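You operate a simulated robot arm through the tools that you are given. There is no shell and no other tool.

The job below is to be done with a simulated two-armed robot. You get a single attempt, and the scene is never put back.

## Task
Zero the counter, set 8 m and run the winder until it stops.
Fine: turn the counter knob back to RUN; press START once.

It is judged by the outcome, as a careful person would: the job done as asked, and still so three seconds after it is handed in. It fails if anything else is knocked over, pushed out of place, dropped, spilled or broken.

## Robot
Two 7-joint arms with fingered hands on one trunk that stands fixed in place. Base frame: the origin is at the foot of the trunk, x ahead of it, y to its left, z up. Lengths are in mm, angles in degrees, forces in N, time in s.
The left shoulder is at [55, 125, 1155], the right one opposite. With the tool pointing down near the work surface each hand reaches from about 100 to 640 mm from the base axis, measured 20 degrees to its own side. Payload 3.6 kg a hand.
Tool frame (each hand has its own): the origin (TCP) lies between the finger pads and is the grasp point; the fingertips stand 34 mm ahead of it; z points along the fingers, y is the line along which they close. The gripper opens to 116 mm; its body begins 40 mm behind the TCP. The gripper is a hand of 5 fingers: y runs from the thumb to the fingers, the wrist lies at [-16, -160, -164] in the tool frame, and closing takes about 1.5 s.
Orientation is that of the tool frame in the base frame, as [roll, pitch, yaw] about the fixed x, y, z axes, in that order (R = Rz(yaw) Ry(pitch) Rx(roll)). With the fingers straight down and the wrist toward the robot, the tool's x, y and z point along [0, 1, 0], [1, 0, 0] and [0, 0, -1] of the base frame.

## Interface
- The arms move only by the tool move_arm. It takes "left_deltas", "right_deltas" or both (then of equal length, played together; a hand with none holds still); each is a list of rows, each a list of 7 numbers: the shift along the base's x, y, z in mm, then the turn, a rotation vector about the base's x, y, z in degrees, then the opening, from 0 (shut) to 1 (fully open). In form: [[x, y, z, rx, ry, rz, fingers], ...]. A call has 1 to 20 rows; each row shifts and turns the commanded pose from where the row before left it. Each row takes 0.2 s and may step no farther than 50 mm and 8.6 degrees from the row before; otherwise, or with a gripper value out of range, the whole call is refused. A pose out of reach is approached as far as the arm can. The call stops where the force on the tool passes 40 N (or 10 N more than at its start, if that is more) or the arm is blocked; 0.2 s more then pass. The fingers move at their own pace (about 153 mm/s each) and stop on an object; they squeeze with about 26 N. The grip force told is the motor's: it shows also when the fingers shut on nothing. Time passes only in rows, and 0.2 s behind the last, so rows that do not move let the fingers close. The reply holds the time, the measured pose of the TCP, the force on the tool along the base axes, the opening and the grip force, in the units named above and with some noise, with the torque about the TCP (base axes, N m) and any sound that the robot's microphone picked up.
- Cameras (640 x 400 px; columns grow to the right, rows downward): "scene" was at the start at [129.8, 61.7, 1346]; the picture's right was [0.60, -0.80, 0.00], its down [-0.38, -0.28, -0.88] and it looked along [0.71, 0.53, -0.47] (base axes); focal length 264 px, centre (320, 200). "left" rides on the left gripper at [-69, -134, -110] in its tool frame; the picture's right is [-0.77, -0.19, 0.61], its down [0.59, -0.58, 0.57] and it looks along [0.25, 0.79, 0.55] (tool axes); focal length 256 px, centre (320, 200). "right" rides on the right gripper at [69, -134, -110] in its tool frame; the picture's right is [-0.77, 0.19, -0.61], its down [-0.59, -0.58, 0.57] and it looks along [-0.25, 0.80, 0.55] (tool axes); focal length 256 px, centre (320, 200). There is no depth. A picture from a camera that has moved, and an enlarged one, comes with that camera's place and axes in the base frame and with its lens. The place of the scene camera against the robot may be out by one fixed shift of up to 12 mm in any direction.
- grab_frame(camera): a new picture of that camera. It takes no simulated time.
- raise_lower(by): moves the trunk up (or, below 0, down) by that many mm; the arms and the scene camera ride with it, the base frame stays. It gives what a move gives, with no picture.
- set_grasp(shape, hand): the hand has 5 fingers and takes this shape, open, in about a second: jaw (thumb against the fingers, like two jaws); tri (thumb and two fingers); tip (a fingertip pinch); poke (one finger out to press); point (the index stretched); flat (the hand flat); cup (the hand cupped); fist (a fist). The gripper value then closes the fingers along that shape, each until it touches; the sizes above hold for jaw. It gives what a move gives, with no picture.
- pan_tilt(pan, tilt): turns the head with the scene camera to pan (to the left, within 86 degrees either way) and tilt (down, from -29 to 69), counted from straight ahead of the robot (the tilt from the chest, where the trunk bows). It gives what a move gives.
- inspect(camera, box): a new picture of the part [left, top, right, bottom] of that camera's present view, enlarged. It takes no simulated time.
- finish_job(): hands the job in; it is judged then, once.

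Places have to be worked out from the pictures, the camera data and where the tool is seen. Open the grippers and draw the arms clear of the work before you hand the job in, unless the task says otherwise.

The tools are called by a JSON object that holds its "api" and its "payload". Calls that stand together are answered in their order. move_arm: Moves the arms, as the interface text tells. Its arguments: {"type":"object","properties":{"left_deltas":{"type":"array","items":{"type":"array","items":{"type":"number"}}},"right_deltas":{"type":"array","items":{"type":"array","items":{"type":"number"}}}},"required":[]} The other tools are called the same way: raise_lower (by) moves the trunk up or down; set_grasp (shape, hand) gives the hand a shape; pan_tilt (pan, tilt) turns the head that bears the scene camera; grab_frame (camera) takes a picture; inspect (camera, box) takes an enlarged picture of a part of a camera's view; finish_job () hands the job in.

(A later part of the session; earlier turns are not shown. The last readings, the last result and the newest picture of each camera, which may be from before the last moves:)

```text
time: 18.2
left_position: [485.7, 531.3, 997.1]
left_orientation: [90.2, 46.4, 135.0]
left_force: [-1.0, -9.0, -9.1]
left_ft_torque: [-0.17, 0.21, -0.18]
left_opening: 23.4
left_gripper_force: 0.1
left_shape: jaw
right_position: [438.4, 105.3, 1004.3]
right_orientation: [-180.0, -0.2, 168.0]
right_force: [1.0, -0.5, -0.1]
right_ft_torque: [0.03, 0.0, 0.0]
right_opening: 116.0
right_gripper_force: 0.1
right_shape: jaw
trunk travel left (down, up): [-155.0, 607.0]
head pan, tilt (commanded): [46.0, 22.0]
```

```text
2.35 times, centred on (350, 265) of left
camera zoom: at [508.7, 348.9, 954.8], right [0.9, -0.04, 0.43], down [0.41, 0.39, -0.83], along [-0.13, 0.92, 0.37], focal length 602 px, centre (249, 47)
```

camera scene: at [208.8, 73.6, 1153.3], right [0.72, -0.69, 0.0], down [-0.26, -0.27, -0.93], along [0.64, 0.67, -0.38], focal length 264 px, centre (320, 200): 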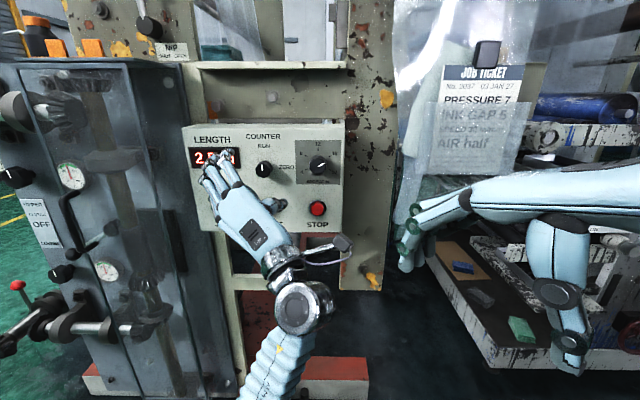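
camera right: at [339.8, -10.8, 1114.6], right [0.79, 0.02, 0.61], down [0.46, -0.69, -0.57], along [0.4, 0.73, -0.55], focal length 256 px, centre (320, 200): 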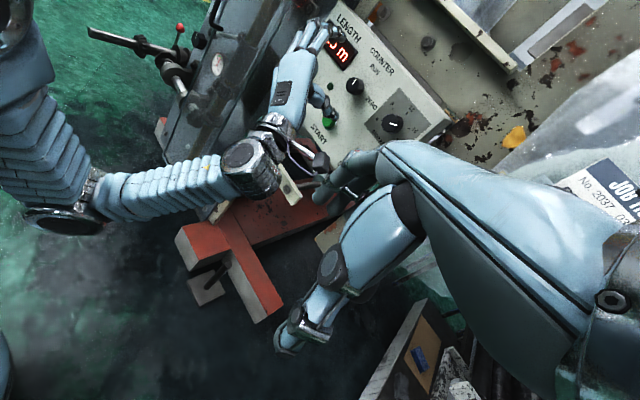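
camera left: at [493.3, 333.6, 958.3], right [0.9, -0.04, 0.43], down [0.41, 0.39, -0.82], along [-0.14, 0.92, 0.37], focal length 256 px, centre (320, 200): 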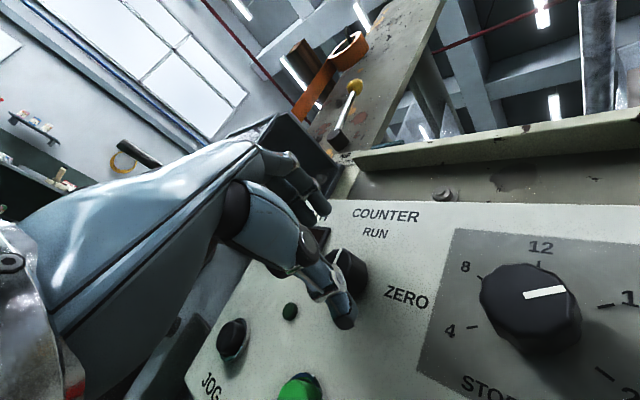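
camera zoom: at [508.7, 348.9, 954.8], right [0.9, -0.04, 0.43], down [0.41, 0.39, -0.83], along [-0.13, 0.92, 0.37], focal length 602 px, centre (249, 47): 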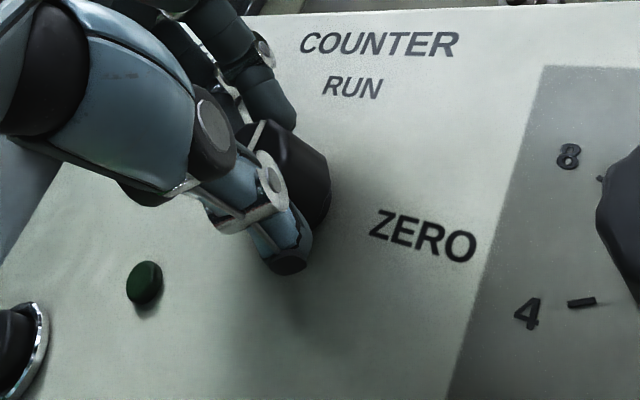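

The gripper reports 23 mm opening with almost no grip force, and a side force of about 13 N on the tool, which suggests the thumb presses while the index isn't opposing it properly. I'll look closer.

{"api": "inspect", "payload": {"camera": "left", "box": [295, 195, 375, 275]}}

{"api": "inspect", "payload": {"camera": "right", "box": [335, 40, 395, 110]}}

{"api": "inspect", "payload": {"camera": "scene", "box": [225, 140, 295, 190]}}

```text
5.00 times, centred on (335, 235) of left
camera zoom: at [508.7, 348.9, 954.8], right [0.9, -0.04, 0.43], down [0.41, 0.39, -0.83], along [-0.13, 0.92, 0.37], focal length 1280 px, centre (245, 25)
```

zoom: 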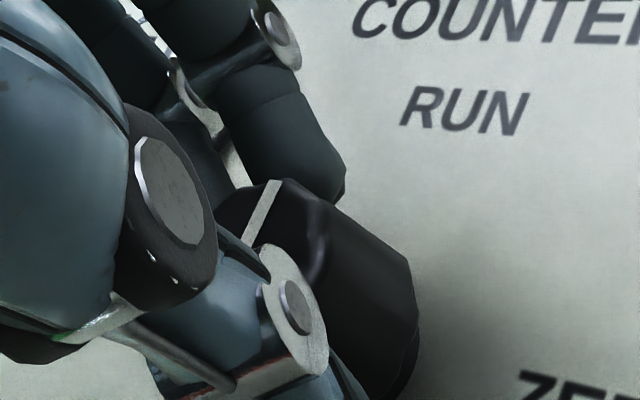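

```text
5.71 times, centred on (365, 75) of right
camera zoom: at [343.1, -11.1, 1115.0], right [0.79, 0.02, 0.61], down [0.45, -0.69, -0.57], along [0.4, 0.73, -0.56], focal length 1463 px, centre (63, 914)
```

zoom: 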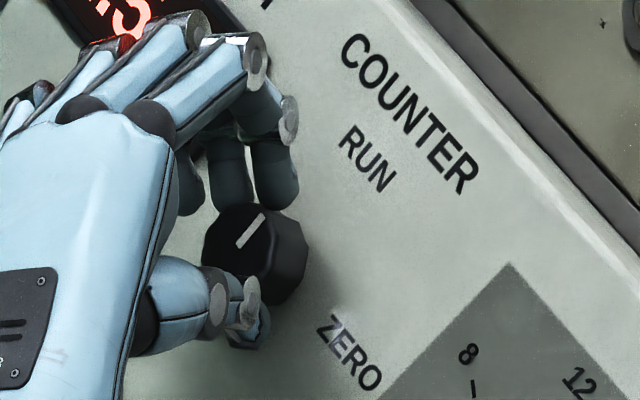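

```text
8.00 times, centred on (260, 165) of scene
camera zoom: at [219.9, 73.2, 1152.6], right [0.72, -0.69, -0.01], down [-0.27, -0.27, -0.92], along [0.64, 0.67, -0.38], focal length 2110 px, centre (800, 480)
```

zoom: 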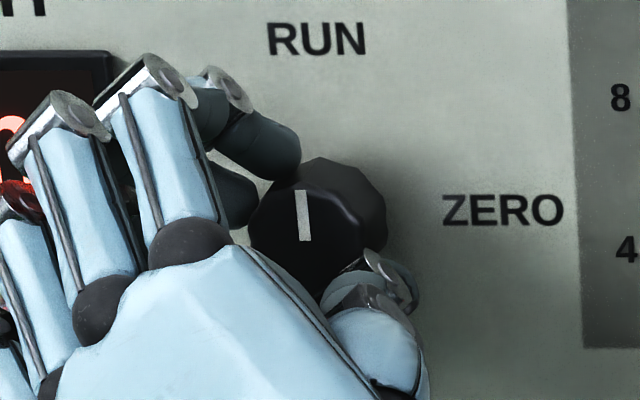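

Up close, the index tip rests on the knob's upper-left side and the thumb on its lower-right, so the straddle is right. I'll ease the hand 2 mm toward the thumb side to balance, and close fully to build grip.

{"api": "move_arm", "payload": {"left_deltas": [[1, -1, -1.5, 0, 0, 0, 0.1], [0, 0, 0, 0, 0, 0, 0], [0, 0, 0, 0, 0, 0, 0], [0, 0, 0, 0, 0, 0, 0]]}}

{"api": "inspect", "payload": {"camera": "left", "box": [295, 195, 375, 275]}}

{"api": "inspect", "payload": {"camera": "right", "box": [335, 40, 395, 110]}}

{"api": "inspect", "payload": {"camera": "scene", "box": [225, 140, 295, 190]}}

```text
time: 19.2
left_position: [486.9, 528.8, 995.1]
left_orientation: [90.1, 46.4, 135.1]
left_force: [-0.2, -10.7, -10.5]
left_ft_torque: [-0.01, 0.01, 0.1]
left_opening: 22.5
left_gripper_force: 26.4
left_shape: jaw
right_position: [437.7, 106.4, 1002.6]
right_orientation: [-179.9, -0.2, 168.0]
right_force: [-0.3, 0.0, -0.2]
right_ft_torque: [-0.01, -0.02, 0.02]
right_opening: 116.2
right_gripper_force: 0.0
right_shape: jaw
trunk travel left (down, up): [-155.0, 607.0]
head pan, tilt (commanded): [46.0, 22.0]
```

```text
5.00 times, centred on (335, 235) of left
camera zoom: at [509.9, 348.3, 953.3], right [0.9, -0.04, 0.43], down [0.41, 0.39, -0.83], along [-0.13, 0.92, 0.37], focal length 1280 px, centre (245, 25)
```

zoom: 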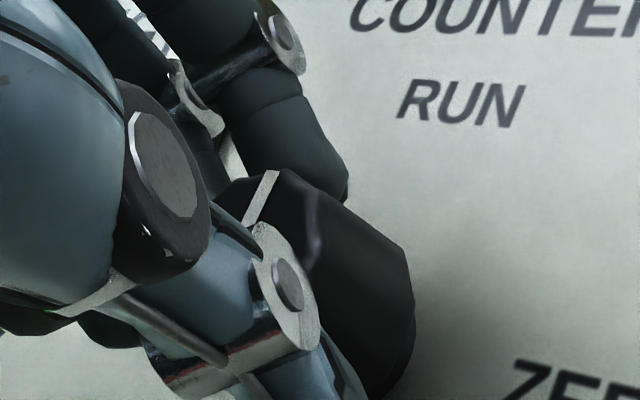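

```text
5.71 times, centred on (365, 75) of right
camera zoom: at [342.9, -11.3, 1114.8], right [0.79, 0.02, 0.61], down [0.46, -0.69, -0.57], along [0.4, 0.73, -0.56], focal length 1463 px, centre (63, 914)
```

zoom: 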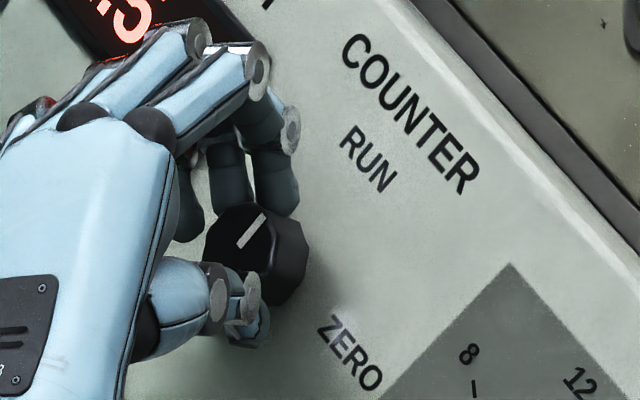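

```text
8.00 times, centred on (260, 165) of scene
camera zoom: at [231.4, 73.2, 1151.8], right [0.72, -0.69, -0.01], down [-0.28, -0.27, -0.92], along [0.64, 0.67, -0.39], focal length 2110 px, centre (800, 480)
```

zoom: 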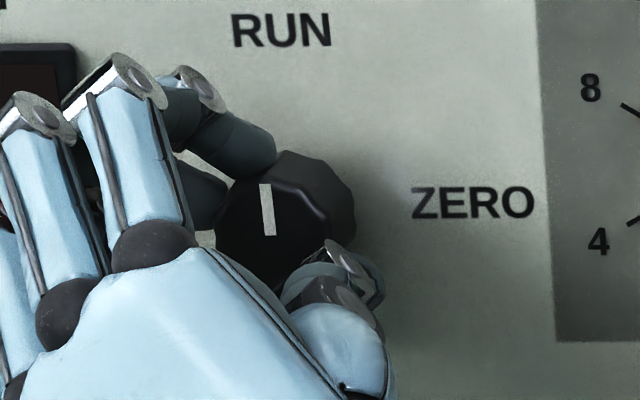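

Grip is now 26 N, with a residual push of about 15 N toward the thumb side. I'll yield another 3 mm that way to see if the force relaxes before twisting.

{"api": "move_arm", "payload": {"left_deltas": [[0.5, -2.5, -2.5, 0, 0, 0, 0], [0, 0, 0, 0, 0, 0, 0]]}}

{"api": "inspect", "payload": {"camera": "scene", "box": [180, 115, 350, 240]}}

```text
time: 19.8
left_position: [486.6, 527.3, 993.2]
left_orientation: [90.0, 46.5, 134.9]
left_force: [5.1, 6.6, 2.8]
left_ft_torque: [0.33, -0.25, 0.32]
left_opening: 24.6
left_gripper_force: 25.8
left_shape: jaw
right_position: [438.1, 106.4, 1003.0]
right_orientation: [-179.8, -0.2, 168.1]
right_force: [-0.4, 0.1, 0.6]
right_ft_torque: [0.0, 0.0, -0.01]
right_opening: 116.0
right_gripper_force: 0.0
right_shape: jaw
trunk travel left (down, up): [-155.0, 607.0]
head pan, tilt (commanded): [46.0, 22.0]
```

```text
3.20 times, centred on (265, 178) of scene
camera zoom: at [241.6, 75.3, 1151.2], right [0.72, -0.69, -0.02], down [-0.29, -0.27, -0.92], along [0.63, 0.67, -0.39], focal length 844 px, centre (496, 272)
```

zoom: 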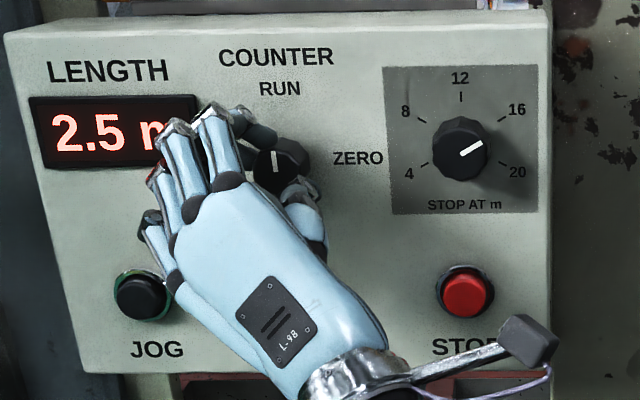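

The force flipped to a small value, so the grip is about balanced; the knob centre sits about 7 mm to the finger side of the TCP. I'll start the clockwise twist toward ZERO (30°), orbiting the TCP around the knob axis, and check that the knob follows.

{"api": "move_arm", "payload": {"left_deltas": [[-0.6, 0.9, -0.2, 5.17, 5.44, 0, 0], [-0.6, 0.6, -0.45, 5.17, 5.44, 0, 0], [-0.5, 0.5, -0.4, 5.17, 5.44, 0, 0], [-0.5, 0.5, -0.3, 5.17, 5.44, 0, 0]]}}

{"api": "inspect", "payload": {"camera": "scene", "box": [180, 115, 350, 240]}}

{"api": "inspect", "payload": {"camera": "right", "box": [280, 20, 420, 140]}}

{"api": "grab_frame", "payload": {"camera": "left"}}

```text
time: 20.8
left_position: [485.7, 528.1, 991.9]
left_orientation: [90.8, 16.2, 135.1]
left_force: [11.5, 6.0, 6.5]
left_ft_torque: [0.33, -0.33, 0.0]
left_opening: 24.8
left_gripper_force: 26.2
left_shape: jaw
right_position: [437.8, 105.9, 1002.4]
right_orientation: [-179.9, 0.1, 168.0]
right_force: [0.2, 1.2, -0.4]
right_ft_torque: [-0.01, 0.02, -0.01]
right_opening: 116.0
right_gripper_force: 0.0
right_shape: jaw
trunk travel left (down, up): [-155.0, 607.0]
head pan, tilt (commanded): [46.0, 22.0]
```

```text
3.20 times, centred on (265, 178) of scene
camera zoom: at [250.4, 73.7, 1150.4], right [0.72, -0.7, -0.03], down [-0.29, -0.27, -0.92], along [0.63, 0.67, -0.4], focal length 844 px, centre (496, 272)
```

zoom: 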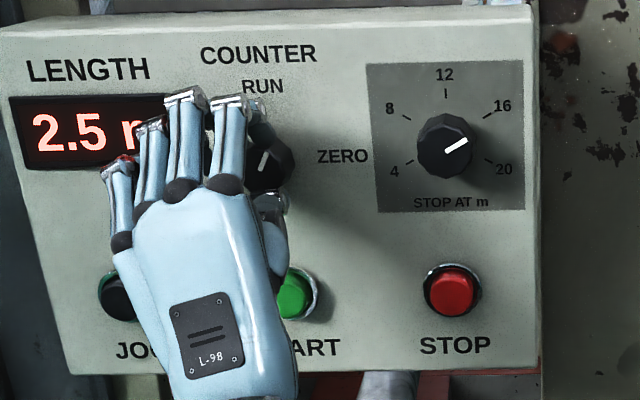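

```text
3.33 times, centred on (350, 80) of right
camera zoom: at [343.2, -11.6, 1113.7], right [0.79, 0.02, 0.61], down [0.46, -0.69, -0.56], along [0.41, 0.73, -0.56], focal length 853 px, centre (220, 600)
```

zoom: 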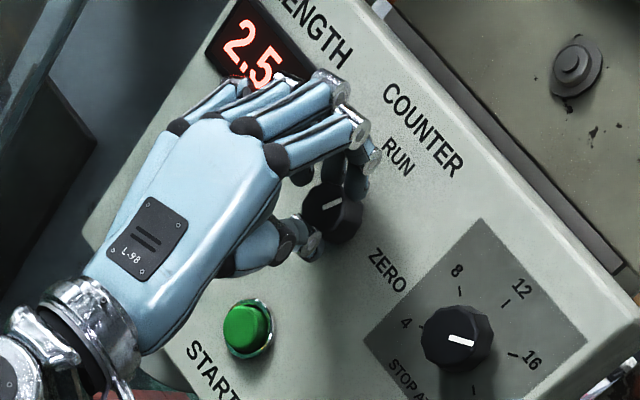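

```text
taken
camera left: at [478.9, 375.7, 884.3], right [0.99, -0.13, 0.03], down [0.11, 0.68, -0.72], along [0.07, 0.72, 0.69], focal length 256 px, centre (320, 200)
```

left: 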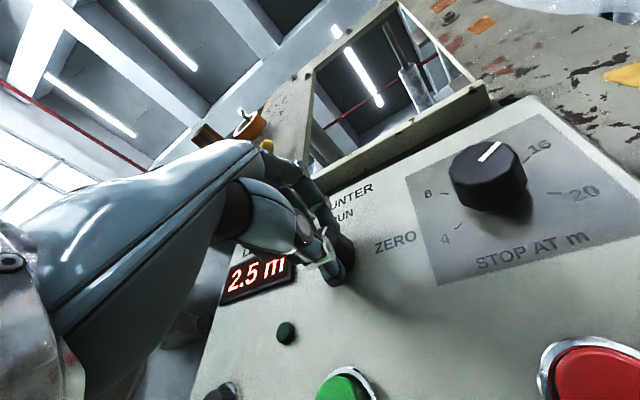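

The knob follows the twist (the pointer is now about 27° right of RUN) with modest forces. I'll continue another 30°, easing slightly toward the panel.

{"api": "move_arm", "payload": {"left_deltas": [[-0.3, 0.95, 0.1, 5.17, 5.44, 0, 0], [-0.4, 0.85, 0.2, 5.17, 5.44, 0, 0], [-0.5, 0.8, 0.2, 5.17, 5.44, 0, 0], [-0.5, 0.7, 0.2, 5.17, 5.44, 0, 0]]}}

{"api": "inspect", "payload": {"camera": "scene", "box": [160, 105, 350, 240]}}

{"api": "inspect", "payload": {"camera": "right", "box": [280, 20, 420, 140]}}

```text
time: 21.8
left_position: [483.5, 529.7, 995.5]
left_orientation: [91.4, -14.0, 135.2]
left_force: [8.8, -6.5, -6.7]
left_ft_torque: [0.21, -0.2, -0.33]
left_opening: 24.5
left_gripper_force: 26.0
left_shape: jaw
right_position: [438.0, 103.8, 1000.7]
right_orientation: [-179.9, 0.0, 168.0]
right_force: [0.1, 0.0, -0.2]
right_ft_torque: [-0.02, 0.01, 0.01]
right_opening: 116.1
right_gripper_force: 0.0
right_shape: jaw
trunk travel left (down, up): [-155.0, 607.0]
head pan, tilt (commanded): [46.0, 22.0]
```

```text
2.96 times, centred on (255, 172) of scene
camera zoom: at [256.5, 73.2, 1149.5], right [0.72, -0.7, -0.03], down [-0.3, -0.27, -0.92], along [0.63, 0.67, -0.4], focal length 781 px, centre (513, 282)
```

zoom: 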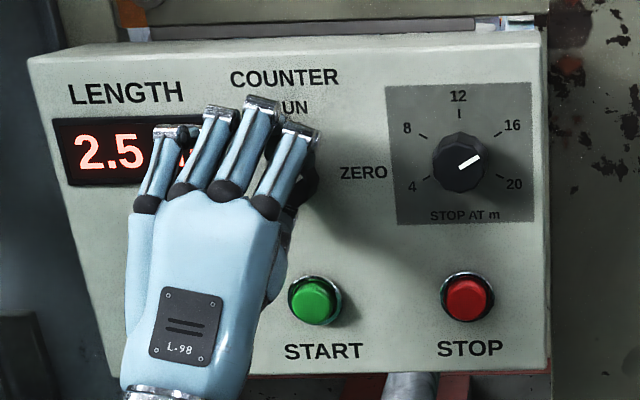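

```text
3.33 times, centred on (350, 80) of right
camera zoom: at [343.7, -12.2, 1112.6], right [0.79, 0.02, 0.61], down [0.46, -0.69, -0.57], along [0.41, 0.73, -0.56], focal length 853 px, centre (220, 600)
```

zoom: 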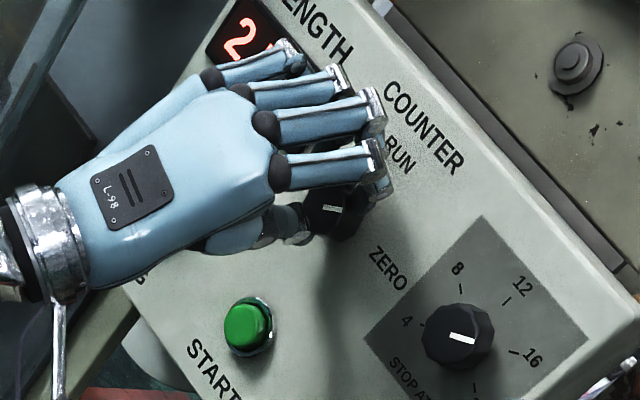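

The pointer is now near 60° and the display is still 2.5. I'll turn the last 30° toward ZERO.

{"api": "move_arm", "payload": {"left_deltas": [[-0.2, 0.2, 0.1, 5.17, 5.44, 0, 0], [-0.4, 0.4, 0.2, 5.17, 5.44, 0, 0], [-0.4, 0.4, 0.35, 5.17, 5.44, 0, 0], [-0.5, 0.5, 0.4, 5.17, 5.44, 0, 0], [0, 0, 0, 0, 0, 0, 0]]}}

{"api": "inspect", "payload": {"camera": "scene", "box": [160, 105, 350, 240]}}

{"api": "inspect", "payload": {"camera": "right", "box": [280, 20, 420, 140]}}

{"api": "grab_frame", "payload": {"camera": "left"}}

```text
time: 22.3
left_position: [438.4, 525.1, 1016.0]
left_orientation: [89.5, -20.5, 135.9]
left_force: [1.3, 0.8, -0.6]
left_ft_torque: [0.0, -0.04, 0.01]
left_opening: 17.0
left_gripper_force: 26.2
left_shape: jaw
right_position: [402.4, 101.7, 1010.9]
right_orientation: [179.7, 2.8, 167.4]
right_force: [97.9, -22.0, -14.8]
right_ft_torque: [4.13, 9.37, 13.87]
right_opening: 116.0
right_gripper_force: 0.0
right_shape: jaw
trunk travel left (down, up): [-155.0, 607.0]
head pan, tilt (commanded): [46.0, 22.0]
stopped in row 2 (right hand): the arm was blocked; the commanded pose is now the measured one
```

```text
2.96 times, centred on (255, 172) of scene
camera zoom: at [257.3, 76.6, 1148.5], right [0.73, -0.68, -0.03], down [-0.3, -0.28, -0.91], along [0.61, 0.68, -0.41], focal length 781 px, centre (513, 282)
```

zoom: 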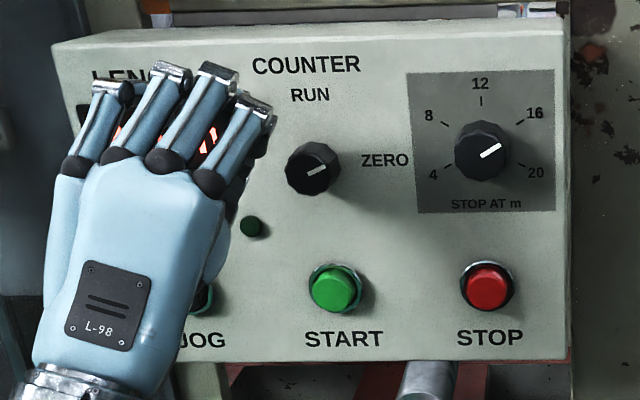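

```text
3.33 times, centred on (350, 80) of right
camera zoom: at [301.6, -12.2, 1117.3], right [0.76, 0.02, 0.65], down [0.48, -0.69, -0.54], along [0.44, 0.72, -0.54], focal length 853 px, centre (220, 600)
```

zoom: 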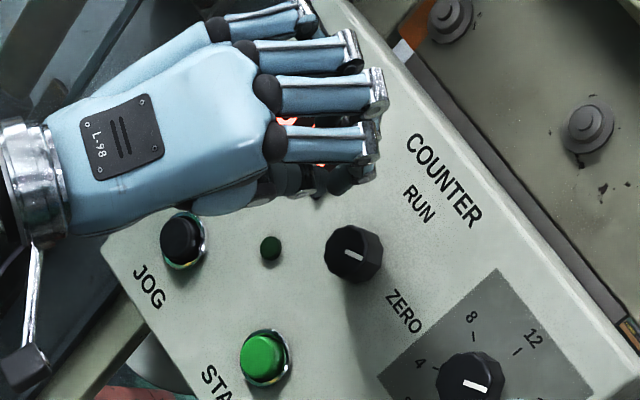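

```text
taken
camera left: at [374.9, 434.8, 865.7], right [0.9, -0.01, -0.44], down [-0.15, 0.93, -0.33], along [0.41, 0.36, 0.84], focal length 256 px, centre (320, 200)
```

left: 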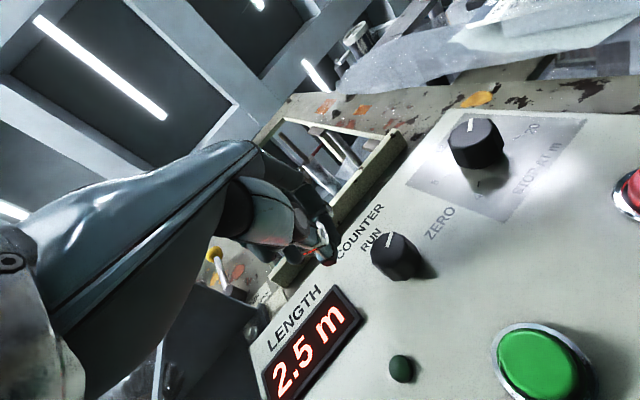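

The right arm got blocked (about 98 N) and the robot recoiled, so the left hand slipped off the knob, which is left at about 60°. I need to see what the right arm touched before any more motion.

{"api": "grab_frame", "payload": {"camera": "scene"}}

{"api": "grab_frame", "payload": {"camera": "right"}}

```text
taken
camera scene: at [257.3, 76.6, 1148.5], right [0.73, -0.68, -0.03], down [-0.3, -0.28, -0.91], along [0.61, 0.68, -0.41], focal length 264 px, centre (320, 200)
```

scene: 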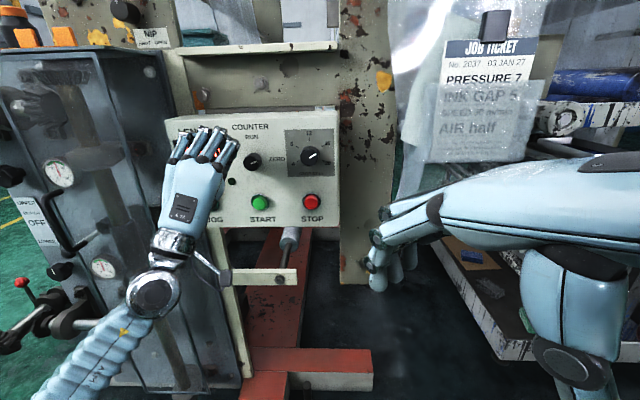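

```text
taken
camera right: at [301.6, -12.2, 1117.3], right [0.76, 0.02, 0.65], down [0.48, -0.69, -0.54], along [0.44, 0.72, -0.54], focal length 256 px, centre (320, 200)
```

right: 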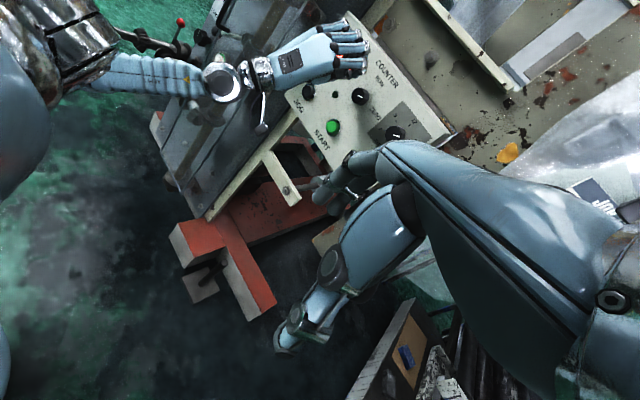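

The lowered trunk has been bowing forward during contact, bringing the head and chest against the raised right arm. That is a self-collision; nothing in the scene was hit. I'll move the right arm forward and out to the right in small steps to free it.

{"api": "move_arm", "payload": {"right_deltas": [[5, -3, 0, 0, 0, 0, 1], [8, -5, 0, 0, 0, 0, 1], [10, -8, 0, 0, 0, 0, 1]]}}

{"api": "grab_frame", "payload": {"camera": "scene"}}

```text
time: 22.6
left_position: [374.6, 519.6, 1035.9]
left_orientation: [86.7, -18.1, 136.4]
left_force: [-1.2, 1.0, -0.9]
left_ft_torque: [0.06, 0.01, -0.07]
left_opening: 17.1
left_gripper_force: 25.7
left_shape: jaw
right_position: [351.7, 91.7, 1022.6]
right_orientation: [179.3, 5.5, 165.2]
right_force: [313.8, -79.0, -48.0]
right_ft_torque: [13.98, 27.94, 45.66]
right_opening: 116.0
right_gripper_force: 0.0
right_shape: jaw
trunk travel left (down, up): [-155.0, 607.0]
head pan, tilt (commanded): [46.0, 22.0]
stopped in row 1 (right hand): the arm was blocked; the commanded pose is now the measured one
```

```text
taken
camera scene: at [197.8, 74.0, 1151.2], right [0.74, -0.67, 0.0], down [-0.26, -0.3, -0.92], along [0.61, 0.68, -0.4], focal length 264 px, centre (320, 200)
```

scene: 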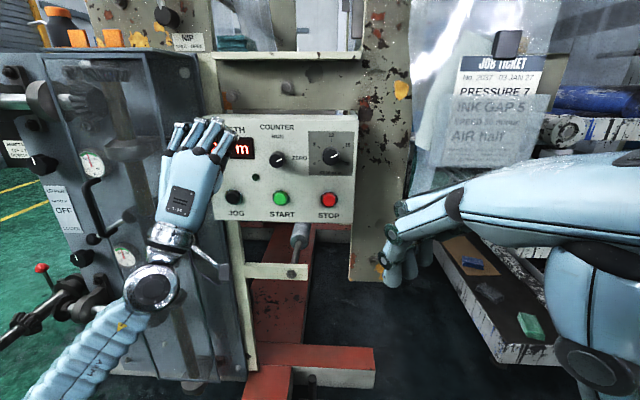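

The trunk has swung back to its earlier lean (camera x≈198), but the right hand still reads a large force. I'll look toward the right arm to find the contact.

{"api": "pan_tilt", "payload": {"pan": 0, "tilt": 40}}

{"api": "grab_frame", "payload": {"camera": "scene"}}

{"api": "grab_frame", "payload": {"camera": "left"}}

{"api": "grab_frame", "payload": {"camera": "right"}}

```text
time: 23.8
left_position: [403.5, 521.8, 1025.3]
left_orientation: [87.9, -18.9, 136.1]
left_force: [-0.9, 0.1, -0.5]
left_ft_torque: [-0.01, 0.0, -0.01]
left_opening: 16.8
left_gripper_force: 25.8
left_shape: jaw
right_position: [354.5, 99.1, 1022.2]
right_orientation: [178.9, 5.6, 168.8]
right_force: [29.6, -91.4, -27.3]
right_ft_torque: [12.9, -0.05, 14.08]
right_opening: 116.2
right_gripper_force: 0.1
right_shape: jaw
trunk travel left (down, up): [-155.0, 607.0]
head pan, tilt (commanded): [0.0, 40.0]
```

```text
taken
camera scene: at [205.7, 68.0, 1129.3], right [0.7, -0.71, 0.0], down [-0.43, -0.43, -0.79], along [0.57, 0.56, -0.61], focal length 264 px, centre (320, 200)
```

scene: 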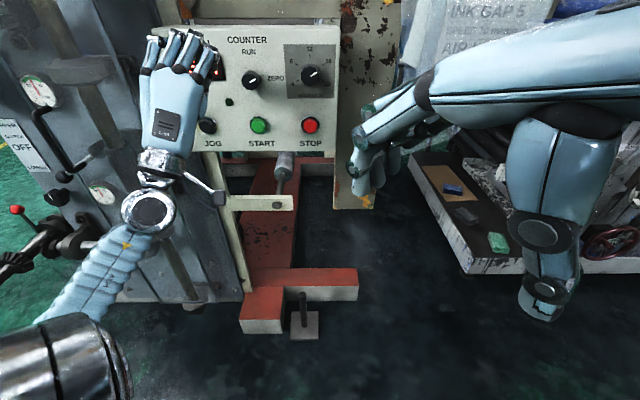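

```text
taken
camera left: at [345.3, 431.9, 873.1], right [0.91, -0.02, -0.4], down [-0.12, 0.93, -0.34], along [0.39, 0.36, 0.85], focal length 256 px, centre (320, 200)
```

left: 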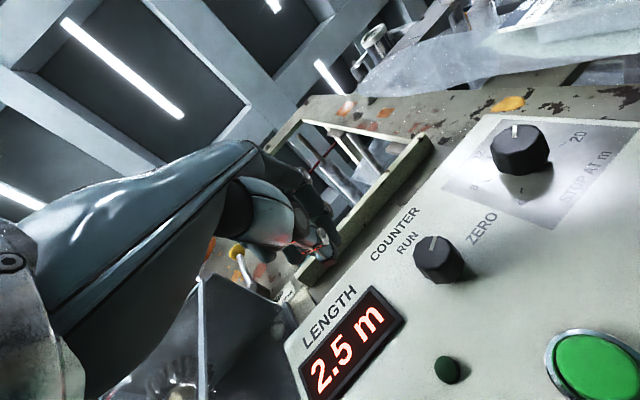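

```text
taken
camera right: at [250.8, -18.3, 1123.3], right [0.73, 0.04, 0.69], down [0.52, -0.68, -0.51], along [0.45, 0.73, -0.51], focal length 256 px, centre (320, 200)
```

right: 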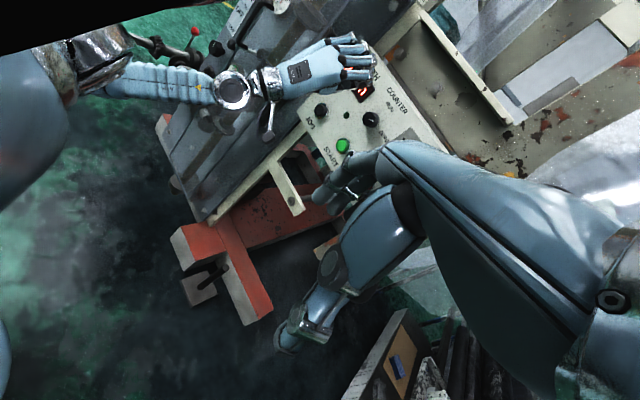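

The head can't pan right because the right wrist and its camera are jammed against the head. I'll pan the head back to the left to release pressure, keeping the tilt moderate.

{"api": "pan_tilt", "payload": {"pan": 55, "tilt": 25}}

{"api": "grab_frame", "payload": {"camera": "right"}}

{"api": "grab_frame", "payload": {"camera": "scene"}}

```text
time: 25.0
left_position: [403.2, 522.5, 1025.5]
left_orientation: [87.9, -18.8, 135.9]
left_force: [0.9, -0.1, 0.3]
left_ft_torque: [0.0, 0.0, -0.02]
left_opening: 17.1
left_gripper_force: 25.5
left_shape: jaw
right_position: [353.9, 101.4, 1021.1]
right_orientation: [179.0, 4.8, 168.2]
right_force: [-0.1, -1.0, 0.4]
right_ft_torque: [0.0, 0.0, 0.01]
right_opening: 116.0
right_gripper_force: 0.2
right_shape: jaw
trunk travel left (down, up): [-155.0, 607.0]
head pan, tilt (commanded): [55.0, 25.0]
```

```text
taken
camera right: at [250.4, -16.5, 1124.0], right [0.73, 0.02, 0.68], down [0.51, -0.69, -0.52], along [0.45, 0.73, -0.52], focal length 256 px, centre (320, 200)
```

right: 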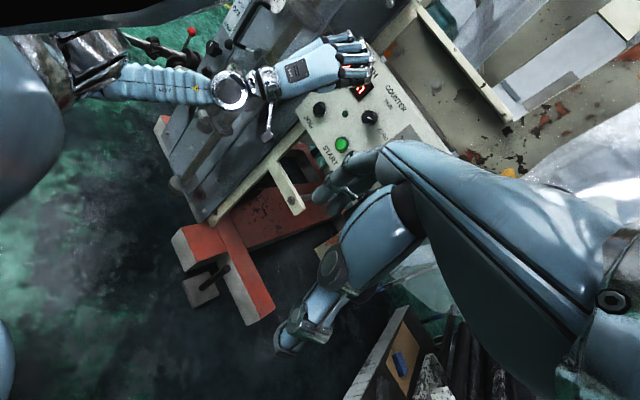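

```text
taken
camera scene: at [196.7, 82.6, 1148.6], right [0.82, -0.57, 0.0], down [-0.24, -0.35, -0.91], along [0.52, 0.74, -0.42], focal length 264 px, centre (320, 200)
```

scene: 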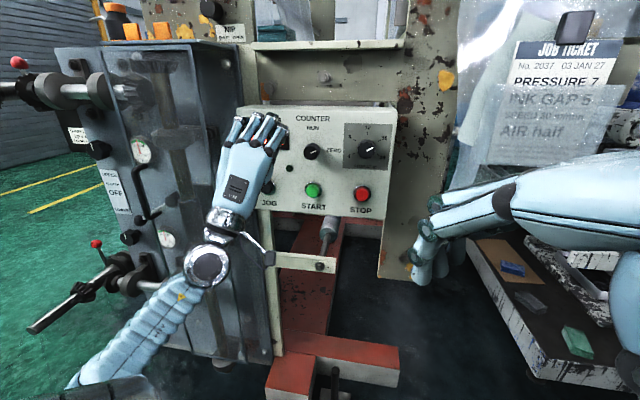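

The jam is released and right-hand forces are back to zero. I'll move the right hand well forward and to the right, away from the head, turning it so its camera still watches the panel.

{"api": "move_arm", "payload": {"right_deltas": [[22, -6, -4, 0, 0, 1, 1], [22, -10, -4, 0, 0, 3, 1], [22, -12, -5, 0, 0, 3, 1], [22, -12, -5, 0, 0, 3, 1], [22, -12, -5, 0, 0, 3, 1], [22, -13, -6, 0, 0, 3, 1], [18, -13, -6, 0, 0, 3, 1], [16, -13, -6, 0, 0, 3, 1]]}}

{"api": "grab_frame", "payload": {"camera": "right"}}

{"api": "grab_frame", "payload": {"camera": "scene"}}

```text
time: 26.8
left_position: [403.1, 521.3, 1025.8]
left_orientation: [87.9, -19.0, 135.8]
left_force: [0.7, -0.3, 0.4]
left_ft_torque: [-0.01, 0.02, 0.01]
left_opening: 17.0
left_gripper_force: 26.0
left_shape: jaw
right_position: [421.9, 62.2, 1010.6]
right_orientation: [179.8, 5.2, 178.6]
right_force: [-0.2, 0.3, -0.8]
right_ft_torque: [0.05, 0.01, 0.02]
right_opening: 115.9
right_gripper_force: 0.0
right_shape: jaw
right hand out of reach, approached as far as the arm can: row 4, 5, 6, 7, 8
trunk travel left (down, up): [-155.0, 607.0]
head pan, tilt (commanded): [55.0, 25.0]
```

```text
taken
camera right: at [340.4, -70.0, 1114.7], right [0.71, 0.17, 0.68], down [0.62, -0.59, -0.51], along [0.31, 0.79, -0.53], focal length 256 px, centre (320, 200)
```

right: 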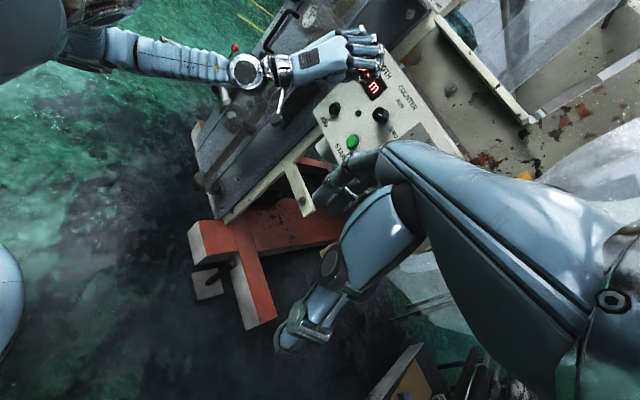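

```text
taken
camera scene: at [196.7, 82.5, 1148.6], right [0.82, -0.57, 0.0], down [-0.24, -0.35, -0.91], along [0.52, 0.74, -0.42], focal length 264 px, centre (320, 200)
```

scene: 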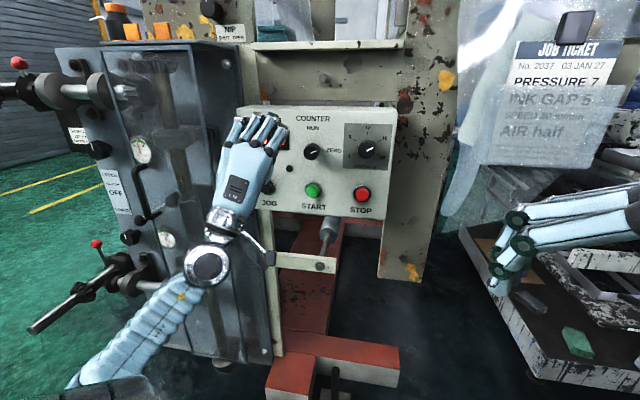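

The right arm is near its limit in that pose, so I'll give up that viewpoint. I'll park the right hand safely forward and to the right, with yaw back toward straight ahead, so the head and chest have room.

{"api": "move_arm", "payload": {"right_deltas": [[13, -10, -4, 0, 0, -7.6, 1], [13, -10, -4, 0, 0, -7.6, 1], [13, -11, -4, 0, 0, -7.6, 1], [14, -11, -4, 0, 0, -7.6, 1], [14, -11, -4, 0, 0, -7.6, 1], [14, -11, -5, 0, 0, -7.6, 1], [14, -12, -5, 0, 0, -7.6, 1], [14, -12, -5, 0, 0, -7.6, 1], [14, -12, -5, 0, 0, -7.6, 1]]}}

{"api": "pan_tilt", "payload": {"pan": 46, "tilt": 22}}

{"api": "grab_frame", "payload": {"camera": "scene"}}

{"api": "grab_frame", "payload": {"camera": "right"}}

```text
time: 28.8
left_position: [403.5, 522.5, 1025.1]
left_orientation: [87.9, -18.8, 136.2]
left_force: [0.2, -0.5, 0.5]
left_ft_torque: [0.01, 0.02, 0.01]
left_opening: 16.9
left_gripper_force: 26.7
left_shape: jaw
right_position: [543.0, -35.2, 969.8]
right_orientation: [179.8, 5.2, 110.2]
right_force: [-0.2, 0.2, 0.2]
right_ft_torque: [-0.01, -0.02, 0.0]
right_opening: 115.7
right_gripper_force: 0.1
right_shape: jaw
trunk travel left (down, up): [-155.0, 607.0]
head pan, tilt (commanded): [55.0, 25.0]
```

```text
time: 29.5
left_position: [403.1, 522.4, 1025.5]
left_orientation: [87.8, -18.9, 136.1]
left_force: [0.0, -0.4, -0.4]
left_ft_torque: [-0.03, 0.01, 0.03]
left_opening: 16.9
left_gripper_force: 25.9
left_shape: jaw
right_position: [542.5, -37.3, 969.6]
right_orientation: [179.8, 5.2, 110.2]
right_force: [0.0, 0.4, -0.4]
right_ft_torque: [-0.04, -0.01, -0.01]
right_opening: 115.8
right_gripper_force: 0.0
right_shape: jaw
trunk travel left (down, up): [-155.0, 607.0]
head pan, tilt (commanded): [46.0, 22.0]
```

```text
taken
camera scene: at [208.3, 73.7, 1153.4], right [0.72, -0.69, 0.0], down [-0.26, -0.27, -0.93], along [0.64, 0.67, -0.38], focal length 264 px, centre (320, 200)
```

scene: 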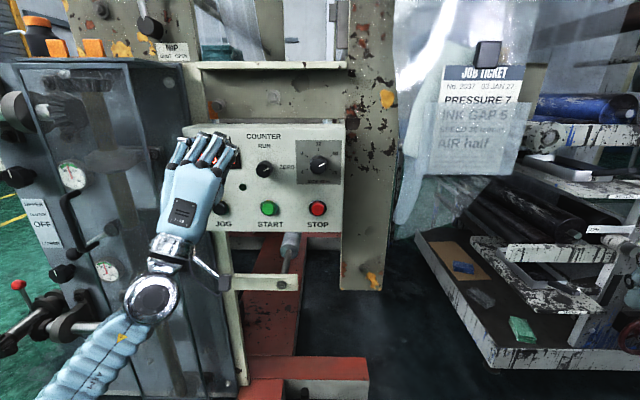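

```text
taken
camera right: at [389.1, -8.5, 1073.7], right [0.42, -0.6, 0.68], down [-0.32, -0.8, -0.51], along [0.85, 0.0, -0.53], focal length 256 px, centre (320, 200)
```

right: 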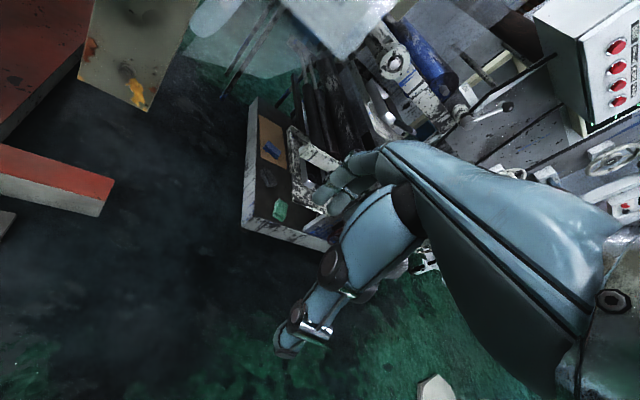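

All forces are clean and the trunk is back at its neutral lean. From the balanced grip readings the counter knob axis passes through about [486.8,530.8,996.5] at working depth. I'll open the left hand and go to a standoff 50 mm before the knob with the wrist near 5:30, so the scene camera keeps the knob in view.

{"api": "move_arm", "payload": {"left_deltas": [[5, -6, -5, -5.1, -4.8, 0, 0.3], [10, -6, -6, -5.1, -4.8, 0, 0.6], [11, -6, -7, -5.1, -4.8, 0, 0.7], [12, -6, -7, -5.1, -4.8, 0, 0.7], [12, -5, -7, -5.1, -4.8, 0, 0.7]]}}

{"api": "inspect", "payload": {"camera": "scene", "box": [180, 115, 350, 240]}}

{"api": "inspect", "payload": {"camera": "left", "box": [250, 150, 500, 350]}}

```text
time: 30.7
left_position: [454.3, 492.2, 994.7]
left_orientation: [89.5, 16.2, 136.0]
left_force: [0.8, 0.9, -0.7]
left_ft_torque: [0.01, -0.03, 0.01]
left_opening: 80.9
left_gripper_force: 0.1
left_shape: jaw
right_position: [542.2, -37.0, 969.3]
right_orientation: [179.8, 5.2, 110.2]
right_force: [-0.9, 0.0, 0.0]
right_ft_torque: [0.01, -0.02, 0.01]
right_opening: 116.1
right_gripper_force: 0.0
right_shape: jaw
trunk travel left (down, up): [-155.0, 607.0]
head pan, tilt (commanded): [46.0, 22.0]
```

```text
3.20 times, centred on (265, 178) of scene
camera zoom: at [208.5, 73.3, 1153.4], right [0.72, -0.69, 0.0], down [-0.26, -0.27, -0.93], along [0.64, 0.67, -0.37], focal length 844 px, centre (496, 272)
```

zoom: 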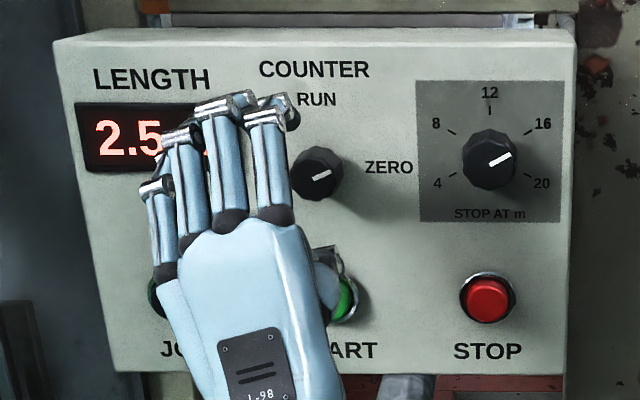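

```text
2.00 times, centred on (375, 250) of left
camera zoom: at [452.9, 340.9, 884.3], right [0.99, -0.11, 0.04], down [0.1, 0.69, -0.71], along [0.05, 0.71, 0.7], focal length 512 px, centre (210, 100)
```

zoom: 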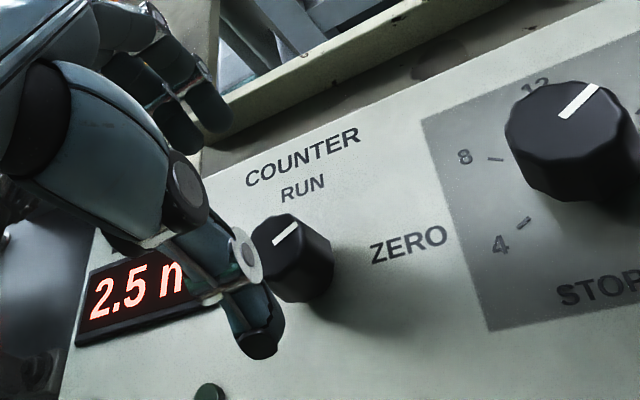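

The pointer now sits about 65° clockwise, and the knob lies between index and thumb. I'll advance 50 mm along the knob axis with fingers open, then close.

{"api": "move_arm", "payload": {"left_deltas": [[6.5, 7.5, -0.3, 0, 0, 0, 0.7], [6.5, 7.5, -0.3, 0, 0, 0, 0.7], [6.5, 7.5, -0.3, 0, 0, 0, 0.7], [6.6, 7.5, -0.3, 0, 0, 0, 0.7], [6.6, 7.4, -0.3, 0, 0, 0, 0.7]]}}

{"api": "inspect", "payload": {"camera": "scene", "box": [180, 115, 350, 240]}}

{"api": "inspect", "payload": {"camera": "left", "box": [250, 150, 500, 350]}}

```text
time: 31.9
left_position: [485.4, 530.4, 991.5]
left_orientation: [89.5, 16.0, 136.1]
left_force: [0.4, 0.7, -0.1]
left_ft_torque: [0.02, 0.01, 0.03]
left_opening: 80.6
left_gripper_force: 0.0
left_shape: jaw
right_position: [542.4, -35.5, 969.0]
right_orientation: [179.8, 5.2, 110.2]
right_force: [-0.1, -0.1, 0.0]
right_ft_torque: [-0.02, 0.05, 0.01]
right_opening: 115.9
right_gripper_force: 0.0
right_shape: jaw
trunk travel left (down, up): [-155.0, 607.0]
head pan, tilt (commanded): [46.0, 22.0]
```

```text
3.20 times, centred on (265, 178) of scene
camera zoom: at [208.5, 73.8, 1153.4], right [0.72, -0.69, 0.0], down [-0.26, -0.27, -0.93], along [0.64, 0.67, -0.38], focal length 844 px, centre (496, 272)
```

zoom: 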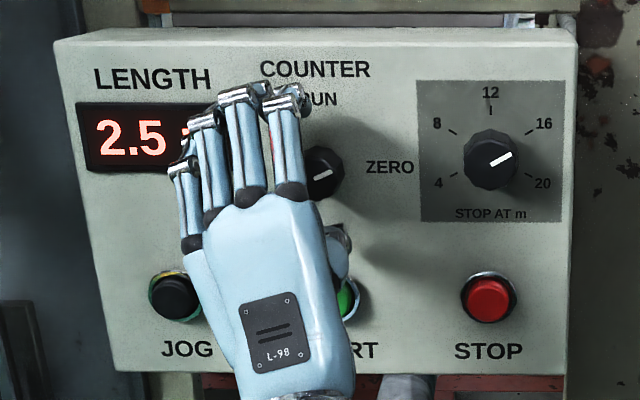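

```text
2.00 times, centred on (375, 250) of left
camera zoom: at [484.4, 379.4, 881.6], right [0.99, -0.11, 0.04], down [0.1, 0.69, -0.71], along [0.05, 0.71, 0.7], focal length 512 px, centre (210, 100)
```

zoom: 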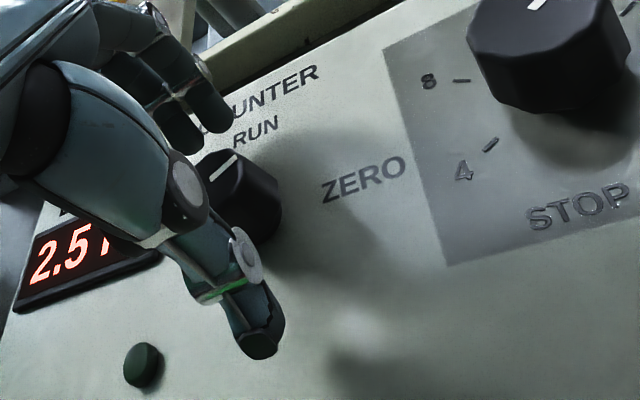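

The hand is in position around the knob with no contact force. I'll close the fingers.

{"api": "move_arm", "payload": {"left_deltas": [[0, 0, 0.5, 0, 0, 0, 0.4], [0, 0, 0, 0, 0, 0, 0.2], [0, 0, 0, 0, 0, 0, 0], [0, 0, 0, 0, 0, 0, 0]]}}

{"api": "inspect", "payload": {"camera": "scene", "box": [180, 115, 350, 240]}}

```text
time: 32.9
left_position: [486.3, 529.6, 990.4]
left_orientation: [89.7, 16.0, 136.1]
left_force: [-1.6, -2.2, -7.2]
left_ft_torque: [0.13, -0.15, 0.11]
left_opening: 25.8
left_gripper_force: 26.0
left_shape: jaw
right_position: [542.2, -35.3, 970.0]
right_orientation: [179.8, 5.2, 110.3]
right_force: [0.3, 0.0, 0.8]
right_ft_torque: [0.03, -0.02, -0.03]
right_opening: 116.0
right_gripper_force: 0.0
right_shape: jaw
trunk travel left (down, up): [-155.0, 607.0]
head pan, tilt (commanded): [46.0, 22.0]
```

```text
3.20 times, centred on (265, 178) of scene
camera zoom: at [208.8, 73.9, 1153.3], right [0.72, -0.69, 0.0], down [-0.26, -0.27, -0.93], along [0.64, 0.67, -0.38], focal length 844 px, centre (496, 272)
```

zoom: 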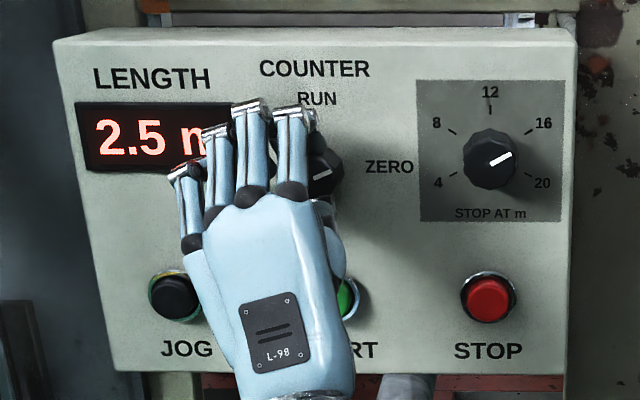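

Grip is 26 N with a small net force, and the trunk hasn't leaned this time. I'll turn clockwise another 30° to reach ZERO.

{"api": "move_arm", "payload": {"left_deltas": [[-0.28, 0.27, -0.2, 5.14, 5.48, 0, 0], [-0.28, 0.27, -0.1, 5.14, 5.48, 0, 0], [-0.28, 0.27, 0, 5.14, 5.48, 0, 0], [-0.28, 0.27, 0, 5.14, 5.48, 0, 0]]}}

{"api": "inspect", "payload": {"camera": "scene", "box": [180, 115, 350, 240]}}

{"api": "grab_frame", "payload": {"camera": "left"}}

```text
time: 33.9
left_position: [482.4, 532.0, 992.9]
left_orientation: [90.0, -13.9, 136.1]
left_force: [-2.7, -0.1, -4.0]
left_ft_torque: [0.07, -0.43, 0.11]
left_opening: 26.4
left_gripper_force: 25.9
left_shape: jaw
right_position: [541.9, -35.4, 969.8]
right_orientation: [179.7, 5.2, 110.3]
right_force: [0.2, -0.2, 0.2]
right_ft_torque: [0.0, 0.01, 0.01]
right_opening: 116.0
right_gripper_force: 0.1
right_shape: jaw
trunk travel left (down, up): [-155.0, 607.0]
head pan, tilt (commanded): [46.0, 22.0]
```

```text
3.20 times, centred on (265, 178) of scene
camera zoom: at [208.3, 74.1, 1153.4], right [0.72, -0.69, 0.0], down [-0.26, -0.27, -0.93], along [0.64, 0.67, -0.38], focal length 844 px, centre (496, 272)
```

zoom: 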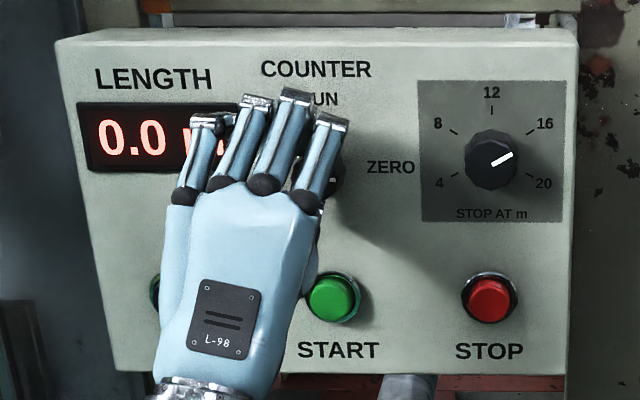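

```text
taken
camera left: at [432.4, 428.5, 845.9], right [0.93, -0.05, -0.37], down [-0.12, 0.9, -0.42], along [0.35, 0.43, 0.83], focal length 256 px, centre (320, 200)
```

left: 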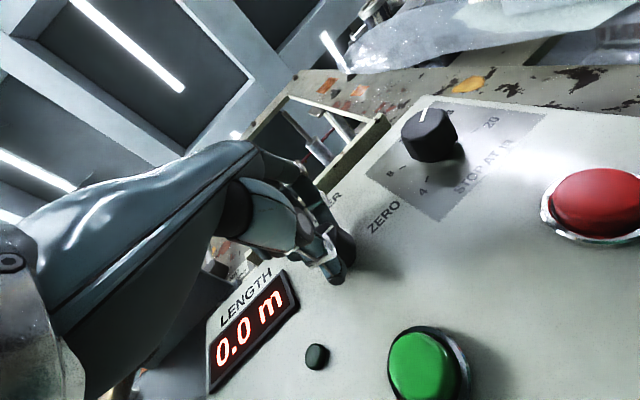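

The display now reads 0.0 m, so the counter is zeroed. I'll turn the knob back counter-clockwise 60° first, orbiting the axis.

{"api": "move_arm", "payload": {"left_deltas": [[0.3, -0.3, 0, -5.14, -5.48, 0, 0], [0.3, -0.3, 0, -5.14, -5.48, 0, 0], [0.4, -0.4, 0, -5.14, -5.48, 0, 0], [0.4, -0.4, 0.1, -5.14, -5.48, 0, 0], [0.4, -0.4, 0.1, -5.14, -5.48, 0, 0], [0.4, -0.4, 0.2, -5.14, -5.48, 0, 0], [0.4, -0.4, 0.2, -5.14, -5.48, 0, 0], [0.4, -0.4, 0.2, -5.14, -5.48, 0, 0]]}}

{"api": "inspect", "payload": {"camera": "scene", "box": [180, 115, 350, 240]}}

```text
time: 35.7
left_position: [488.5, 529.4, 993.5]
left_orientation: [89.2, 46.3, 136.0]
left_force: [-9.8, -13.4, -21.8]
left_ft_torque: [-0.2, 0.23, 0.16]
left_opening: 25.5
left_gripper_force: 25.9
left_shape: jaw
right_position: [542.6, -36.6, 968.9]
right_orientation: [179.8, 5.2, 110.3]
right_force: [-0.2, -0.3, 0.6]
right_ft_torque: [-0.02, 0.04, 0.02]
right_opening: 115.9
right_gripper_force: 0.1
right_shape: jaw
trunk travel left (down, up): [-155.0, 607.0]
head pan, tilt (commanded): [46.0, 22.0]
```

```text
3.20 times, centred on (265, 178) of scene
camera zoom: at [208.8, 73.3, 1153.2], right [0.72, -0.69, 0.0], down [-0.26, -0.27, -0.93], along [0.64, 0.67, -0.38], focal length 844 px, centre (496, 272)
```

zoom: 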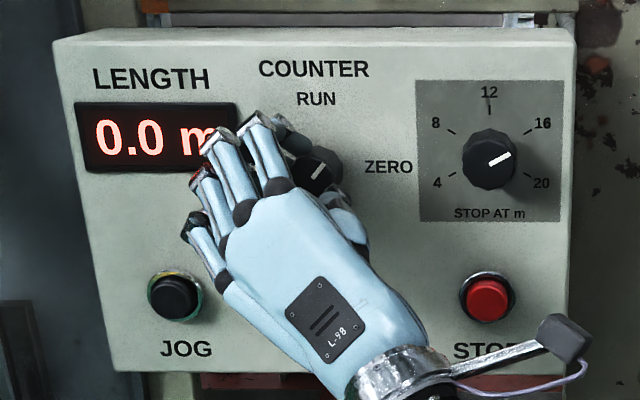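

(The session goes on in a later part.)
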